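You operate a simulated robot arm through the tools that you are given. There is no shell and no other tool. Be economical: measure what you need, move in short steps, check, and stop when the job is done.

Carry out the task below with a simulated robot arm. There is one attempt and no reset: what you move stays moved.

TASK
Put one of the green rags from the grey table on top of the brown stained card.
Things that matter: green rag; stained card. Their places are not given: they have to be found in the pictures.

It is judged by the outcome, as a careful person would: the job done as asked, and still so three seconds after it is handed in. It fails if anything else is knocked over, pushed out of place, dropped, spilled or broken.

THE ROBOT
A 7-joint arm with a two-finger parallel gripper, fixed in place. Base frame: the origin is at the foot of the arm, x ahead of it, y to its left, z up; the work surface is at about z = 0. Lengths are in mm, angles in degrees, forces in N, time in s.
With the tool pointing down near the work surface it reaches from about 240 to 620 mm from the base axis. Its first joint turns from -66.0 to 66.0 degrees. Payload 2.6 kg.
Tool frame: the origin (TCP) lies between the finger pads and is the grasp point; the fingertips stand 30 mm ahead of it; z points along the fingers, y is the line along which they close. The gripper opens to 94 mm. The fingers are 28 mm wide and 10 mm thick; the gripper's body (50 by 96 mm) begins 55 mm behind the TCP.
Orientation is told as [roll, pitch, yaw] about the base's x, y, z axes, in that order, counted from this pose: with the fingers straight down and closing along the base's y, the tool's x points along the base's -x, its y along +y and its z along -z.

THE INTERFACE
- The arm moves only by the tool drive_tool. Its argument "series" is a list of rows, each a list of 3 entries, a list of its own where there are three numbers: the turn, a rotation vector about the base's x, y, z in units of 6 degrees (1.0 is 6 degrees), then the shift along the base's x, y, z in units of 25 mm (1.0 is 25 mm), then the finger opening in mm, from 0 to 94. In form: [[[wx, wy, wz], [dx, dy, dz], claw], ...]. A call has 1 to 10 rows; each row shifts and turns the commanded pose from where the row before left it. A call with a number of a shift or a turn outside -1 to 1 is refused whole. A row lasts 0.2 s, in which the tool goes at most 50 mm and 8.6 degrees; a call with a longer step from one row to the next is refused whole, and so is a gripper value outside its range. A pose out of reach is approached as far as the arm can. The call stops where the force on the tool passes 40 N (or 10 N more than at its start, if that is more) or the arm is blocked; 0.2 s more then pass. The fingers move at their own pace (about 72 mm/s each) and stop on an object; they squeeze with about 27 N. The grip force told is the motor's: it shows also when the fingers shut on nothing. Time passes only in rows, and 0.2 s behind the last, so rows that do not move let the fingers close. It gives the time, the measured TCP pose, the force on the tool (base axes), the opening and the grip force at its end, in the units of the frame above (readings bear some noise), and new pictures: "views" is both (left out), scene, wrist or none.
- Cameras (640 x 400 px; columns grow to the right, rows downward): "scene" is fixed at [33.4, 432, 559.6]; the picture's right is [-0.79, -0.62, 0.00], its down [-0.38, 0.48, -0.79] and it looks along [0.49, -0.62, -0.61] (base axes); focal length 320 px, centre (320, 200). "wrist" rides on the gripper at [-37, 0, -58] in the tool frame; the picture's right is [0.00, -1.00, 0.00], its down [0.97, 0.00, -0.24] and it looks along [0.24, 0.00, 0.97] (tool axes); focal length 218 px, centre (320, 200).
- measure_at(camera, pixels): for up to 12 pixels [column, row] of the newest picture of that camera ("zoom" is the newest enlarged one), the place [x, y, z] in the base frame of the surface seen there, good to about 3 mm. No time passes.
- enlarge(camera, box): a new picture of the part [left, top, right, bottom] of that camera's present view, enlarged. No time passes.
- job_done(): hands the job in; it is judged then, once.

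Work in short steps. Measure before you move; look again where a grasp or a placing could have gone wrong, and mend it. You have 60 turns and 100 pictures in all, the two below and enlarged ones among them. Open the gripper and draw the arm clear of the work before you hand the job in, unless the task says otherwise; then end with one line.

The tools are called after ">>>" as a command line: name --argument value ..., lists and objects as JSON in quotes. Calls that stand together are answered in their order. drive_tool: Moves the arm, as the interface text tells. Its arguments: {"type":"object","properties":{"series":{"type":"array"},"views":{"type":"string","enum":["both","scene","wrist","none"]}},"required":["series"]} The other tools are called the same way: measure_at (camera, pixels) gives the place of the surface under pixels of a picture; enlarge (camera, box) takes an enlarged picture of a part of a camera's view; job_done () hands the job in.

At the start:

```text
t: 0.0
tool_pos: [368.5, -52.4, 311.0]
ee_rot: [0.0, 0.0, -0.1]
contact_force: [0.4, 0.2, -0.4]
finger_gap: 94.0
grasp_force: 0.1
```

scene: 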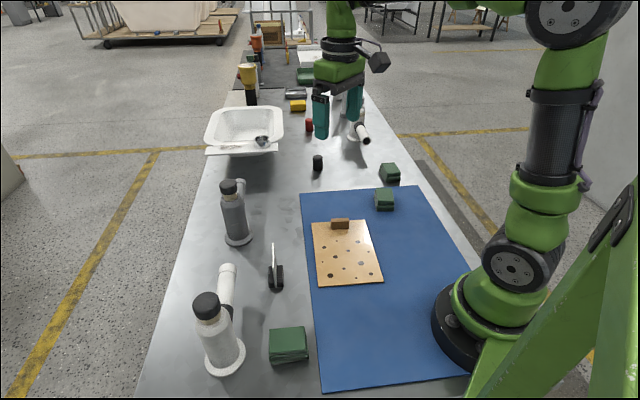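
wrist: 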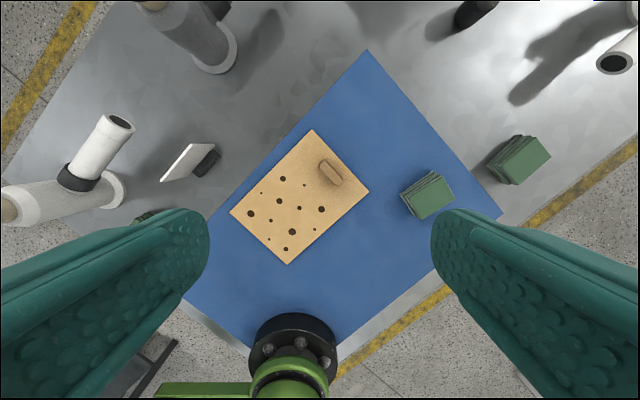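

I see green rags at scene (289,345), (390,173) on grey, and (385,199) on the blue mat; the stained card is near (347,252) with a brown block on it. I enlarge and measure.

>>> enlarge --camera "scene" --box '[260, 140, 440, 300]'

>>> enlarge --camera "wrist" --box '[220, 110, 580, 280]'

>>> measure_at --camera "wrist" --pixels '[[313, 130], [369, 190], [288, 264], [231, 212], [330, 172], [426, 195], [516, 158], [500, 145], [540, 160], [510, 175], [275, 225], [522, 138]]'

>>> measure_at --camera "scene" --pixels '[[390, 168], [381, 165], [397, 165], [390, 178], [385, 192], [289, 335], [271, 330], [305, 328], [308, 350], [270, 355], [340, 222], [309, 75]]'

```text
2.50 times, centred on (350, 220) of scene
```

zoom: 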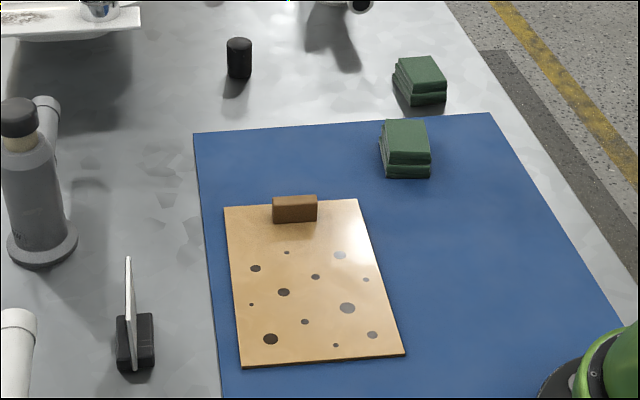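

```text
1.78 times, centred on (400, 195) of wrist
```

zoom: 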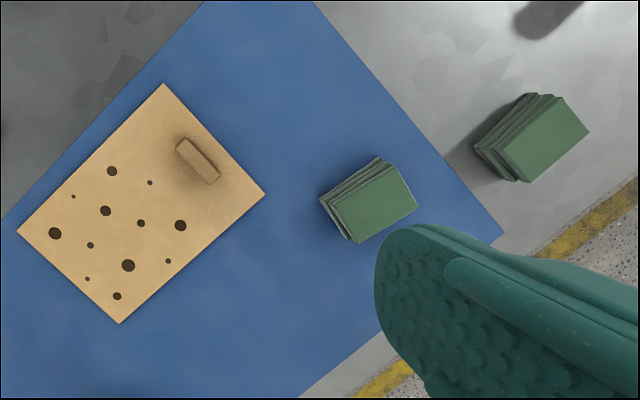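

```text
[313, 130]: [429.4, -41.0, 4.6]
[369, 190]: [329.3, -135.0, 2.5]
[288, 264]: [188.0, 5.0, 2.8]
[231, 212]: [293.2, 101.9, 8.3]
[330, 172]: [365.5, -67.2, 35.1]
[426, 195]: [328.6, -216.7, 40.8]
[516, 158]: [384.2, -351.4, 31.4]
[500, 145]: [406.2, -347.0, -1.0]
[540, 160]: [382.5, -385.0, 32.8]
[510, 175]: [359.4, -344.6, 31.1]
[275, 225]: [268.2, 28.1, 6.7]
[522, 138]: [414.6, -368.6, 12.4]
```

```text
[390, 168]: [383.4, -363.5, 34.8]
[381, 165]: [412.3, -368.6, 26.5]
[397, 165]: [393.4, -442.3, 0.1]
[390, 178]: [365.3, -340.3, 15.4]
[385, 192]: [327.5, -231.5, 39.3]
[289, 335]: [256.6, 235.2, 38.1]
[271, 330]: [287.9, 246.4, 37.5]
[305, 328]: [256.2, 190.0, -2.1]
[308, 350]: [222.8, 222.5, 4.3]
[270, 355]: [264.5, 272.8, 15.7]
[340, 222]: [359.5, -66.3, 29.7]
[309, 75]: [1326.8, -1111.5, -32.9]
```

I choose the rag on the bare grey table at about (384,-358), which has free space around it. Moving above it at height to look down.

>>> drive_tool --series '[[[0, 0, 0], [0, -1, 0], 94], [[0, 0, 0], [0, -1, 0], 94], [[0, 0, 0], [0, -1, 0], 94], [[0, 0, 0], [0, -1, 0], 94], [[0, 0, 0], [0, -1, 0], 94], [[0, 0, 0], [0, -1, 0], 94], [[0, 0, 0], [0, -1, 0], 94], [[0, 0, 0], [0, -1, 0], 94], [[0, 0, 0], [0, -1, -0.5], 94], [[0, 0, 0], [0, -1, -0.5], 94]]' --views "both"

```text
t: 2.2
tool_pos: [366.8, -302.1, 288.9]
ee_rot: [0.0, 0.0, 0.0]
contact_force: [-0.9, -0.2, -0.9]
finger_gap: 94.0
grasp_force: 0.1
```

scene: 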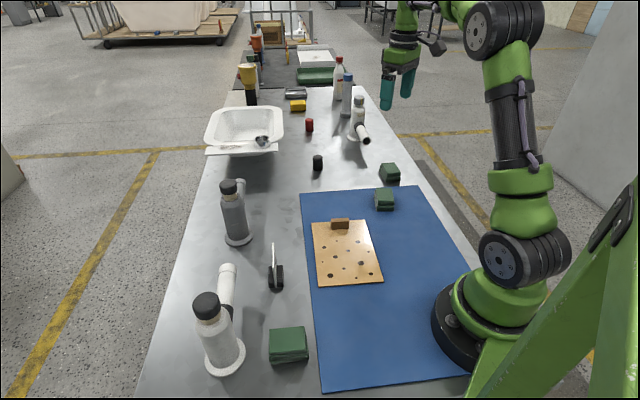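
wrist: 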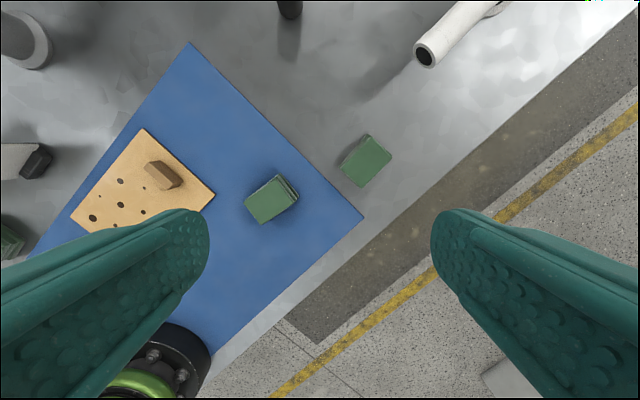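

The rag is now at wrist (366,161). I enlarge it and measure.

>>> enlarge --camera "wrist" --box '[310, 115, 422, 203]'

>>> measure_at --camera "wrist" --pixels '[[366, 161], [372, 139], [391, 156], [362, 184], [344, 166], [368, 163], [350, 152]]'

```text
4.55 times, centred on (366, 159) of wrist
```

zoom: 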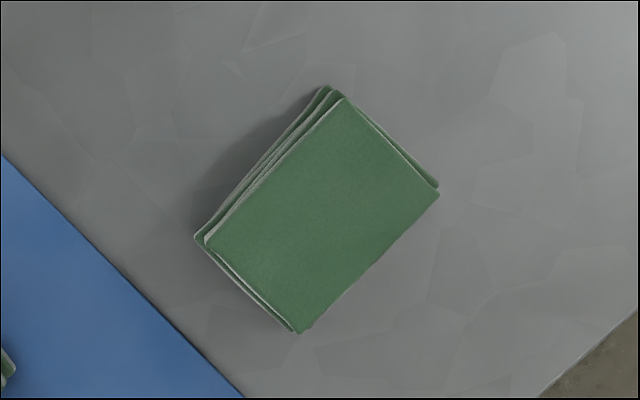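

```text
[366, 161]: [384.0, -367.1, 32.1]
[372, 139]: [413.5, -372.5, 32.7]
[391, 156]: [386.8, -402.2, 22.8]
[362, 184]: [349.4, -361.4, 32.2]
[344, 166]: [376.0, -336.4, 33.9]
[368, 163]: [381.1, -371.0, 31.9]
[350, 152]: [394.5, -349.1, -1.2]
```

Rag centre about (382,-367), top z≈33, short side (~42 mm) along the (1,1) direction, so yaw -45. I turn, centre and lower to z≈150.

>>> drive_tool --series '[[[0, 0, -0.94], [0.075, -0.325, -0.7], 94], [[0, 0, -0.94], [0.075, -0.325, -0.7], 94], [[0, 0, -0.94], [0.075, -0.325, -0.7], 94], [[0, 0, -0.94], [0.075, -0.325, -0.7], 94], [[0, 0, -0.94], [0.075, -0.325, -0.7], 94], [[0, 0, -0.94], [0.075, -0.325, -0.7], 94], [[0, 0, -0.94], [0.075, -0.325, -0.7], 94], [[0, 0, -0.94], [0.075, -0.325, -0.7], 94], [[0, 0, 0], [0, 0, 0], 94]]' --views "wrist"

```text
t: 4.2
tool_pos: [381.8, -364.9, 147.8]
ee_rot: [0.0, 0.0, -45.2]
contact_force: [0.6, 0.6, 0.3]
finger_gap: 94.4
grasp_force: 0.0
```

wrist: 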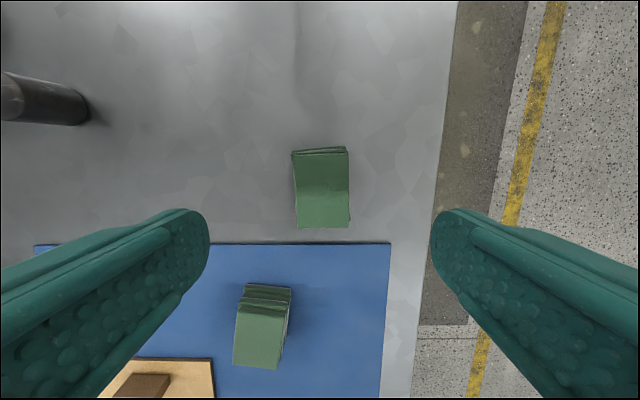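

The rag is centred between the fingers at (322,188) and aligned. I check its centre.

>>> measure_at --camera "wrist" --pixels '[[322, 188], [298, 190], [346, 190], [322, 157], [324, 224], [200, 200]]'

```text
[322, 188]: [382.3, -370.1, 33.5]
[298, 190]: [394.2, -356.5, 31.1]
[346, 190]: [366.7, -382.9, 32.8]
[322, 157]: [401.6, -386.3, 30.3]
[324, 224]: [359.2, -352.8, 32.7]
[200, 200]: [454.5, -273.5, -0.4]
```

Centre is about (381,-369). Descending to TCP z≈37 (tips at ~7) and closing.

>>> drive_tool --series '[[[0, 0, 0], [0, -0.18, -0.8], 94], [[0, 0, 0], [0, 0, -0.8], 94], [[0, 0, 0], [0, 0, -0.8], 94], [[0, 0, 0], [0, 0, -0.8], 94], [[0, 0, 0], [0, 0, -0.8], 94], [[0, 0, 0], [0, 0, -0.44], 94], [[0, 0, 0], [0, 0, 0], 60], [[0, 0, 0], [0, 0, 0], 20], [[0, 0, 0], [0, 0, 0], 20], [[0, 0, 0], [0, 0, 0], 20]]' --views "both"

```text
t: 6.4
tool_pos: [382.1, -369.5, 35.8]
ee_rot: [0.0, 0.0, -45.1]
contact_force: [-0.7, -0.1, 0.2]
finger_gap: 52.4
grasp_force: 26.9
```

scene: 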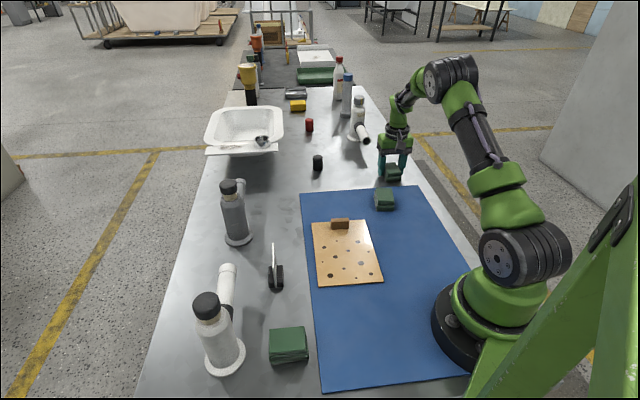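
wrist: 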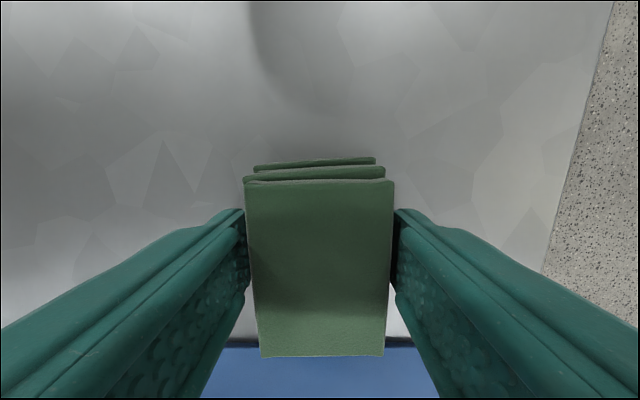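

Held at 52 mm with 27 N. Lifting straight up to check the hold.

>>> drive_tool --series '[[[0, 0, 0], [0, 0, 0.4], 20], [[0, 0, 0], [0, 0, 0.6], 20], [[0, 0, 0], [0, 0, 0.8], 20], [[0, 0, 0], [0, 0, 1], 20], [[0, 0, 0], [0, 0, 1], 20], [[0, 0, 0], [0, 0, 1], 20], [[0, 0, 0], [0, 0, 1], 20]]' --views "both"

```text
t: 8.0
tool_pos: [385.2, -371.8, 181.0]
ee_rot: [0.0, 0.0, -45.0]
contact_force: [0.2, 0.0, 0.5]
finger_gap: 20.1
grasp_force: 0.0
```

scene: 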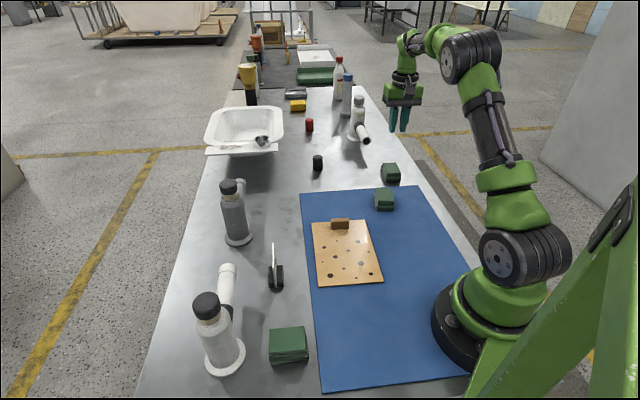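
wrist: 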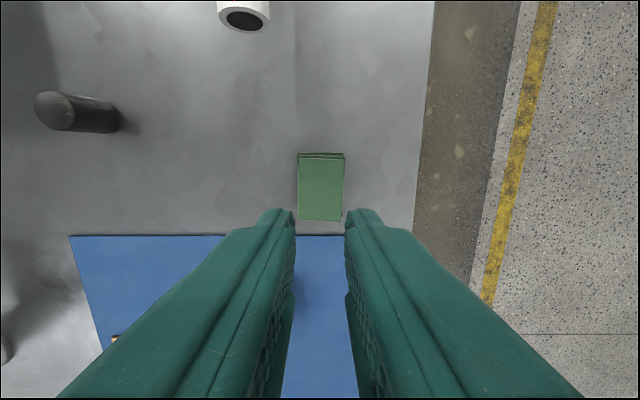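

The rag slipped out and still lies at (321,187). I open, and look at it closely.

>>> drive_tool --series '[[[0, 0, 0], [0, 0, -1], 94], [[0, 0, 0], [0, 0, 0], 94], [[0, 0, 0], [0, 0, 0], 94]]' --views "wrist"

>>> enlarge --camera "wrist" --box '[240, 130, 400, 240]'

>>> enlarge --camera "scene" --box '[360, 150, 424, 190]'

>>> enlarge --camera "scene" --box '[225, 310, 353, 390]'

```text
t: 8.8
tool_pos: [383.5, -371.9, 156.4]
ee_rot: [-0.1, 0.0, -45.1]
contact_force: [-0.3, 1.0, 0.0]
finger_gap: 94.0
grasp_force: 0.0
```

wrist: 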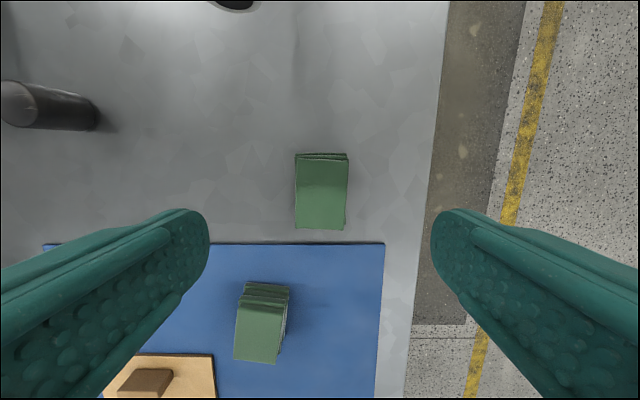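

```text
3.64 times, centred on (320, 185) of wrist
```

zoom: 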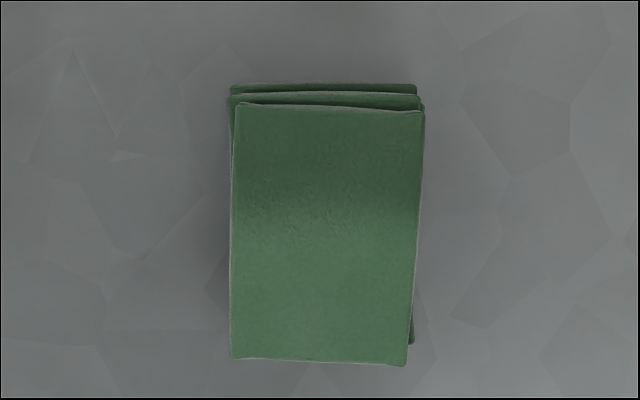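

```text
10.00 times, centred on (392, 170) of scene
```

zoom: 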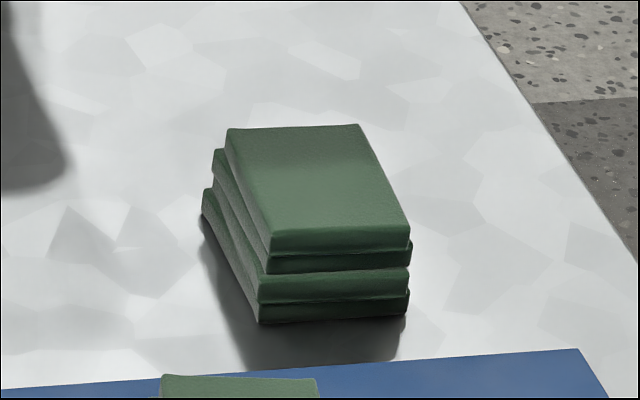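

```text
5.00 times, centred on (289, 350) of scene
```

zoom: 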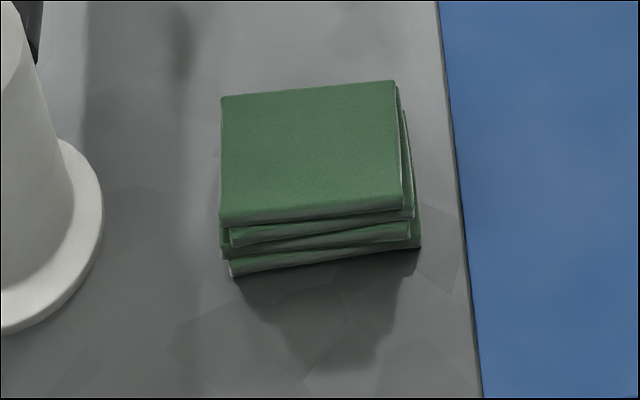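

The rag is undisturbed. I regrasp a little deeper (z≈33), close fully with longer dwell, then lift gently by a small amount.

>>> drive_tool --series '[[[0, 0, 0], [-0.1, 0.1, -0.9], 94], [[0, 0, 0], [0, 0, -0.9], 94], [[0, 0, 0], [0, 0, -0.9], 94], [[0, 0, 0], [0, 0, -0.9], 94], [[0, 0, 0], [0, 0, -0.9], 94], [[0, 0, 0], [0, 0, -0.3], 94], [[0, 0, 0], [0, 0, -0.1], 94], [[0, 0, 0], [0, 0, 0], 94]]' --views "none"

>>> drive_tool --series '[[[0, 0, 0], [0, 0, 0], 0], [[0, 0, 0], [0, 0, 0], 0], [[0, 0, 0], [0, 0, 0], 0], [[0, 0, 0], [0, 0, 0], 0], [[0, 0, 0], [0, 0, 0], 0], [[0, 0, 0], [0, 0, 0], 0]]' --views "none"

>>> drive_tool --series '[[[0, 0, 0], [0, 0, 0.1], 0], [[0, 0, 0], [0, 0, 0.1], 0], [[0, 0, 0], [0, 0, 0.15], 0], [[0, 0, 0], [0, 0, 0.15], 0], [[0, 0, 0], [0, 0, 0], 0]]' --views "both"

```text
t: 10.6
tool_pos: [381.4, -367.2, 34.3]
ee_rot: [0.1, 0.0, -45.1]
contact_force: [-0.2, 0.3, 0.5]
finger_gap: 94.0
grasp_force: 0.1
```

```text
t: 12.0
tool_pos: [381.3, -368.0, 33.6]
ee_rot: [0.0, 0.0, -45.1]
contact_force: [-0.8, -0.1, 0.4]
finger_gap: 51.6
grasp_force: 27.1
```

```text
t: 13.2
tool_pos: [380.4, -367.3, 47.0]
ee_rot: [0.0, 0.0, -45.1]
contact_force: [0.5, 0.7, -1.5]
finger_gap: 51.7
grasp_force: 26.9
```

scene: 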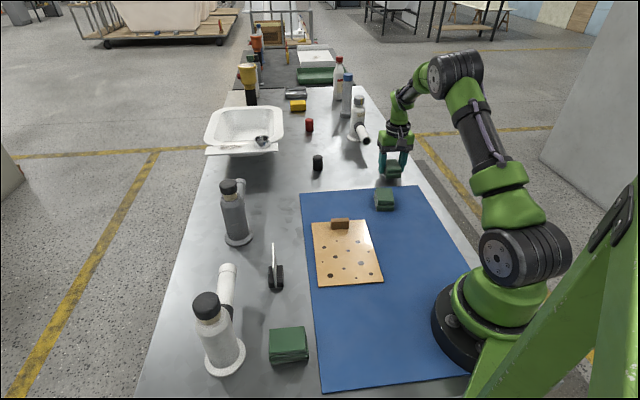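
wrist: 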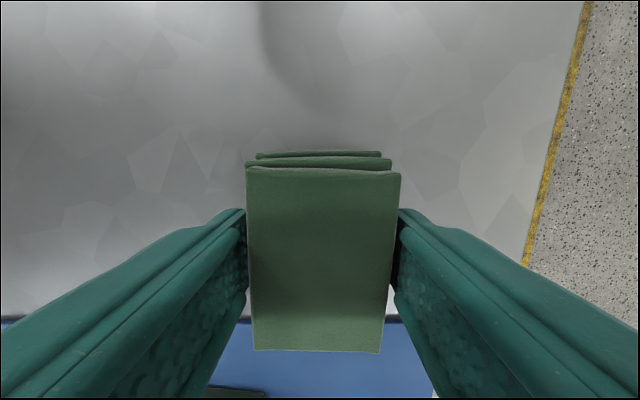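

The rag appears to have come up with the fingers (load -1.5 N). I continue raising slowly.

>>> drive_tool --series '[[[0, 0, 0], [0, 0, 0.2], 0], [[0, 0, 0], [0, 0, 0.25], 0], [[0, 0, 0], [0, 0, 0.3], 0], [[0, 0, 0], [0, 0, 0.3], 0], [[0, 0, 0], [0, 0, 0.3], 0], [[0, 0, 0], [0, 0, 0.3], 0], [[0, 0, 0], [0, 0, 0.3], 0], [[0, 0, 0], [0, 0, 0.2], 0], [[0, 0, 0], [0, 0, 0], 0]]' --views "both"

>>> enlarge --camera "scene" --box '[350, 110, 446, 190]'

```text
t: 15.2
tool_pos: [380.4, -367.6, 100.2]
ee_rot: [0.0, 0.0, -45.0]
contact_force: [0.2, -0.8, -0.9]
finger_gap: 51.5
grasp_force: 27.1
```

scene: 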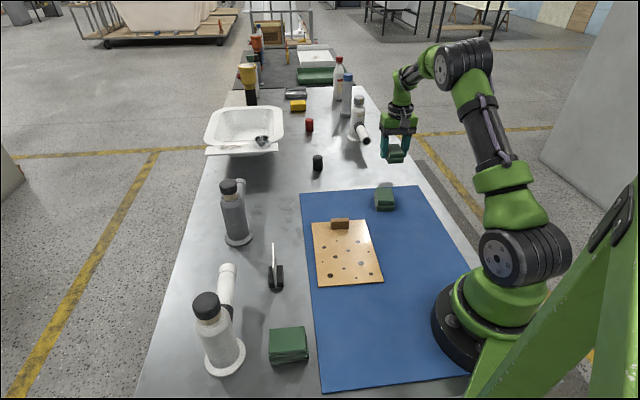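
wrist: 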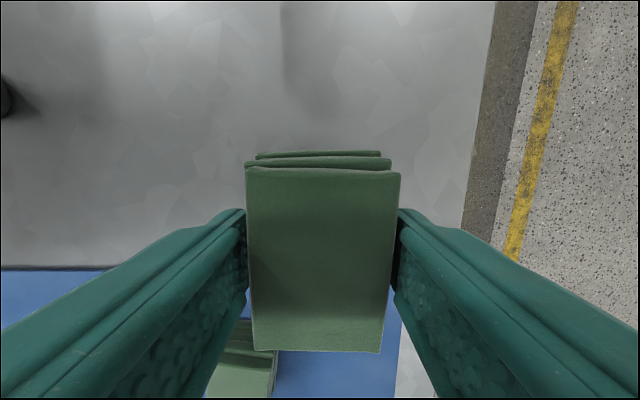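

```text
5.00 times, centred on (398, 150) of scene
```

zoom: 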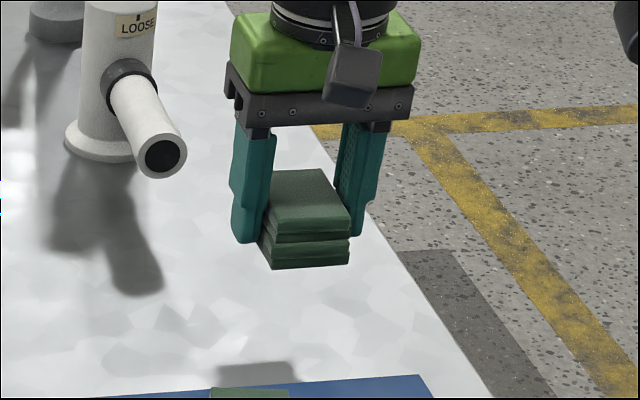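

Held firmly. Carrying it gently over toward the card's free part, target (285,8), while rising a little to clear the mat rag and block.

>>> drive_tool --series '[[[0, 0, 0], [-0.127, 0.2, 0.15], 0], [[0, 0, 0], [-0.127, 0.4, 0.2], 0], [[0, 0, 0], [-0.127, 0.6, 0.25], 0], [[0, 0, 0], [-0.127, 0.6, 0.25], 0], [[0, 0, 0], [-0.127, 0.6, 0.2], 0], [[0, 0, 0], [-0.127, 0.6, 0.15], 0], [[0, 0, 0], [-0.127, 0.6, 0], 0], [[0, 0, 0], [-0.127, 0.6, 0], 0], [[0, 0, 0], [-0.127, 0.6, 0], 0], [[0, 0, 0], [-0.127, 0.3, 0], 0]]' --views "none"

>>> drive_tool --series '[[[0, 0, 0], [-0.127, 0.2, 0], 0], [[0, 0, 0], [-0.127, 0.4, 0], 0], [[0, 0, 0], [-0.127, 0.6, 0], 0], [[0, 0, 0], [-0.127, 0.6, 0], 0], [[0, 0, 0], [-0.127, 0.6, 0], 0], [[0, 0, 0], [-0.127, 0.6, 0], 0], [[0, 0, 0], [-0.127, 0.6, 0], 0], [[0, 0, 0], [-0.127, 0.6, 0], 0], [[0, 0, 0], [-0.127, 0.6, 0], 0], [[0, 0, 0], [-0.127, 0.3, 0], 0]]' --views "none"

>>> drive_tool --series '[[[0, 0, 0], [-0.127, 0.2, 0], 0], [[0, 0, 0], [-0.127, 0.4, 0], 0], [[0, 0, 0], [-0.127, 0.6, 0], 0], [[0, 0, 0], [-0.127, 0.6, 0], 0], [[0, 0, 0], [-0.127, 0.6, 0], 0], [[0, 0, 0], [-0.127, 0.6, 0], 0], [[0, 0, 0], [-0.127, 0.6, 0], 0], [[0, 0, 0], [-0.127, 0.6, 0], 0], [[0, 0, 0], [-0.127, 0.4, 0], 0], [[0, 0, 0], [-0.127, 0.2, 0], 0]]' --views "both"

```text
t: 17.4
tool_pos: [349.0, -241.2, 129.6]
ee_rot: [0.0, 0.0, -45.1]
contact_force: [-0.5, -0.6, -0.5]
finger_gap: 51.7
grasp_force: 27.1
```

```text
t: 19.6
tool_pos: [318.0, -112.6, 129.2]
ee_rot: [0.0, 0.0, -45.1]
contact_force: [-0.2, -0.3, -0.4]
finger_gap: 51.6
grasp_force: 27.3
```

```text
t: 21.8
tool_pos: [283.8, 5.7, 129.7]
ee_rot: [-0.1, 0.0, -45.1]
contact_force: [1.2, -0.4, -0.3]
finger_gap: 51.6
grasp_force: 26.5
```

scene: 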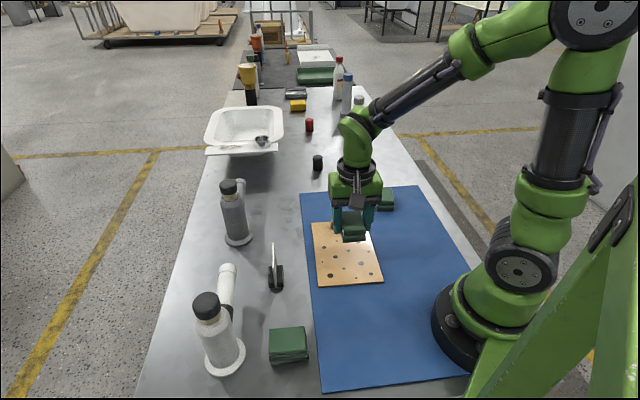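
wrist: 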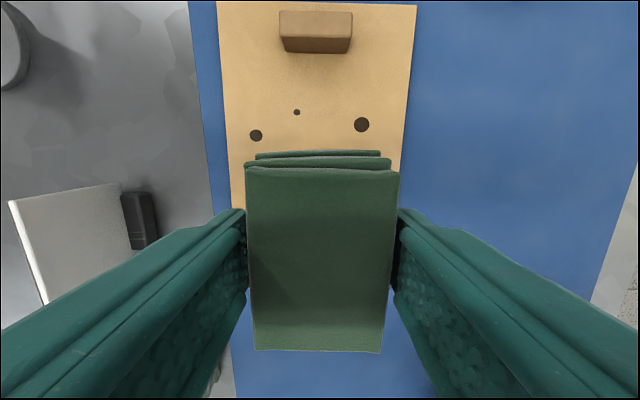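

Still held. I verify the card's extent in this view before lowering.

>>> measure_at --camera "scene" --pixels '[[315, 225], [380, 278], [321, 284], [347, 262], [320, 252], [374, 255]]'

>>> measure_at --camera "wrist" --pixels '[[236, 190], [398, 160], [222, 10], [412, 10], [315, 18]]'

```text
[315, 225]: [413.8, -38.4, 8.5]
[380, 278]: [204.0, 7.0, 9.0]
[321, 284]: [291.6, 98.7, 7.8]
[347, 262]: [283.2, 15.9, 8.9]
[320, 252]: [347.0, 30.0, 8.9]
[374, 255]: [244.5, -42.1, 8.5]
```

```text
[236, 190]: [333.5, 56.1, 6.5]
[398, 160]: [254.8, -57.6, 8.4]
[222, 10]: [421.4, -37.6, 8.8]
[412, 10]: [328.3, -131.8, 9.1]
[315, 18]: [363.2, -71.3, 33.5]
```

Card surface is at z≈8.5, and (284,6) is well inside it. Lowering gently to z≈43.

>>> drive_tool --series '[[[0, 0, 0], [0, 0, -0.2], 0], [[0, 0, 0], [0, 0, -0.4], 0], [[0, 0, 0], [0, 0, -0.5], 0], [[0, 0, 0], [0, 0, -0.5], 0], [[0, 0, 0], [0, 0, -0.5], 0], [[0, 0, 0], [0, 0, -0.5], 0], [[0, 0, 0], [0, 0, -0.4], 0], [[0, 0, 0], [0, 0, -0.25], 0], [[0, 0, 0], [0, 0, -0.15], 0], [[0, 0, 0], [0, 0, -0.07], 0]]' --views "both"

>>> enlarge --camera "scene" --box '[290, 200, 402, 290]'

```text
t: 24.0
tool_pos: [284.6, 7.7, 42.7]
ee_rot: [-0.1, 0.0, -45.1]
contact_force: [-2.1, 0.2, 4.5]
finger_gap: 51.7
grasp_force: 26.8
```

scene: 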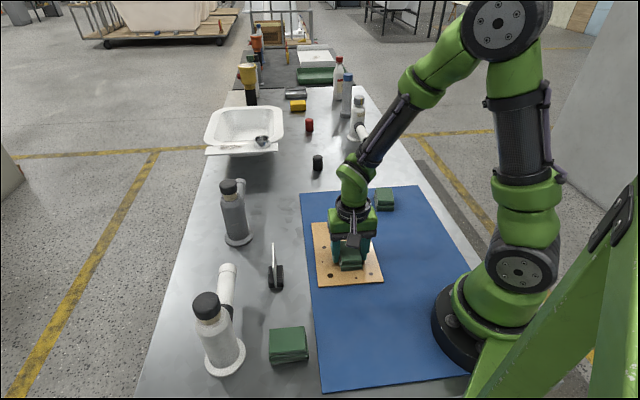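
wrist: 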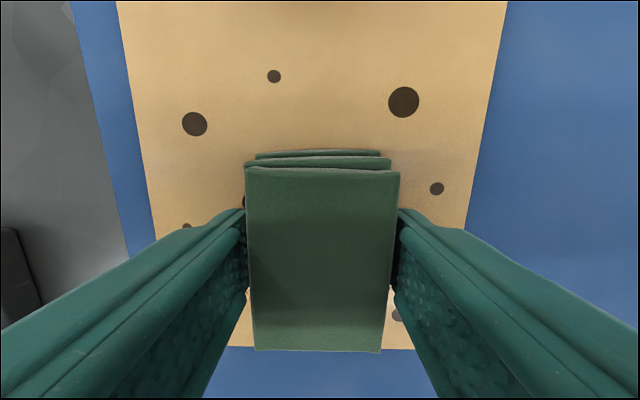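

```text
4.44 times, centred on (346, 245) of scene
```

zoom: 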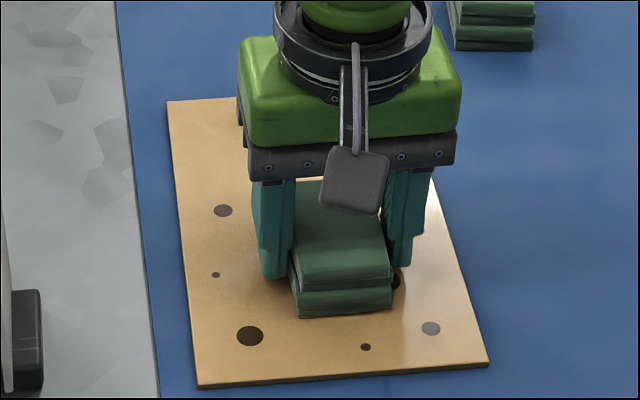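

Contact (+4.5 N): the rag rests on the card. I open the fingers slowly and retreat straight up.

>>> drive_tool --series '[[[0, 0, 0], [0, 0, 0], 56], [[0, 0, 0], [0, 0, 0], 70], [[0, 0, 0], [0, 0, 0], 86], [[0, 0, 0], [0, 0, 0], 90], [[0, 0, 0], [0, 0, 0.4], 90], [[0, 0, 0], [0, 0, 0.8], 90], [[0, 0, 0], [0, 0, 1], 90], [[0, 0, 0], [0, 0, 1], 90], [[0, 0, 0], [0, 0, 1], 90], [[0, 0, 0], [0, 0, 1], 90]]' --views "none"

>>> drive_tool --series '[[[0, 0, 0], [0.5, -0.8, 1], 90], [[0, 0, 0], [0.5, -0.8, 1], 90], [[0, 0, 0], [0.5, -0.8, 1], 90], [[0, 0, 0], [0.5, -0.8, 0.5], 90], [[0, 0, 0], [0.5, -0.8, 0], 90], [[0, 0, 0], [0.5, -0.8, 0], 90], [[0, 0, 0], [0, 0, 0], 90]]' --views "both"

>>> enlarge --camera "scene" --box '[280, 170, 424, 290]'

```text
t: 26.2
tool_pos: [283.9, 5.5, 173.1]
ee_rot: [0.1, 0.0, -45.1]
contact_force: [0.5, 0.5, 0.4]
finger_gap: 90.1
grasp_force: 0.1
```

```text
t: 27.8
tool_pos: [359.9, -113.9, 261.3]
ee_rot: [0.1, 0.0, -45.1]
contact_force: [0.1, 0.6, -0.2]
finger_gap: 90.0
grasp_force: 0.0
```

scene: 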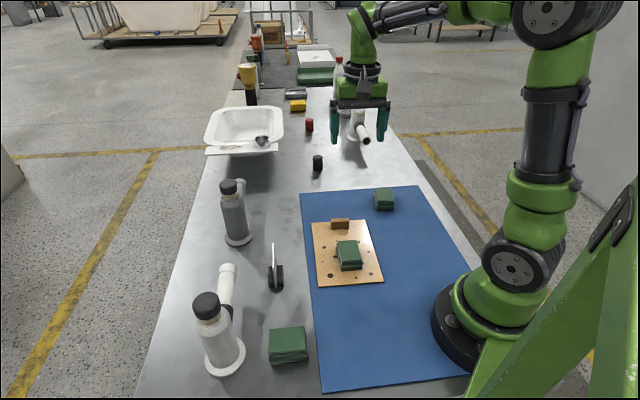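
wrist: 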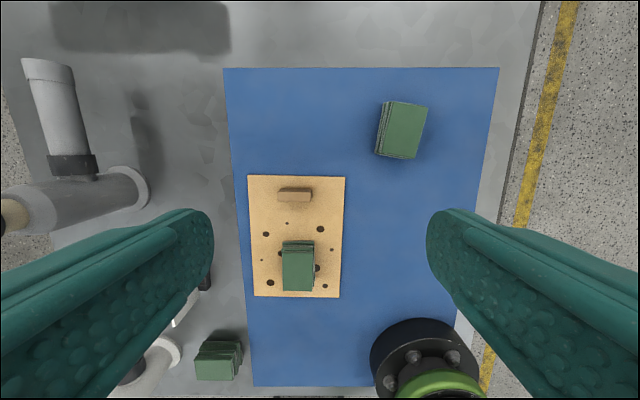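

```text
3.33 times, centred on (352, 230) of scene
```

zoom: 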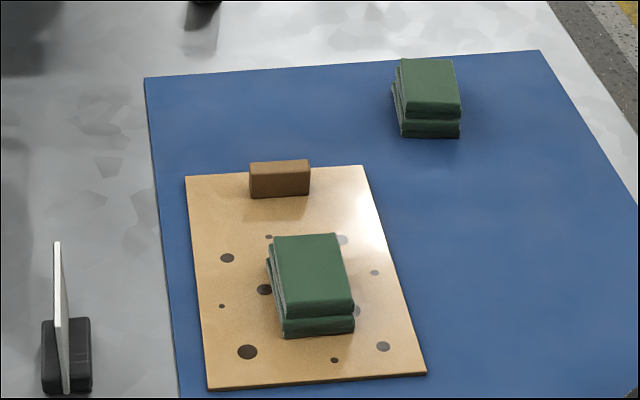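

The rag lies flat on the stained card, the block, card and other items are in place, and the arm is clear with its gripper open. Handing in.

>>> job_done

```text
The job is handed in.
```

One green rag from the grey table is now lying flat on the brown stained card. It slipped out of the gripper once on the first lift and stayed where it was, and nothing else was moved.
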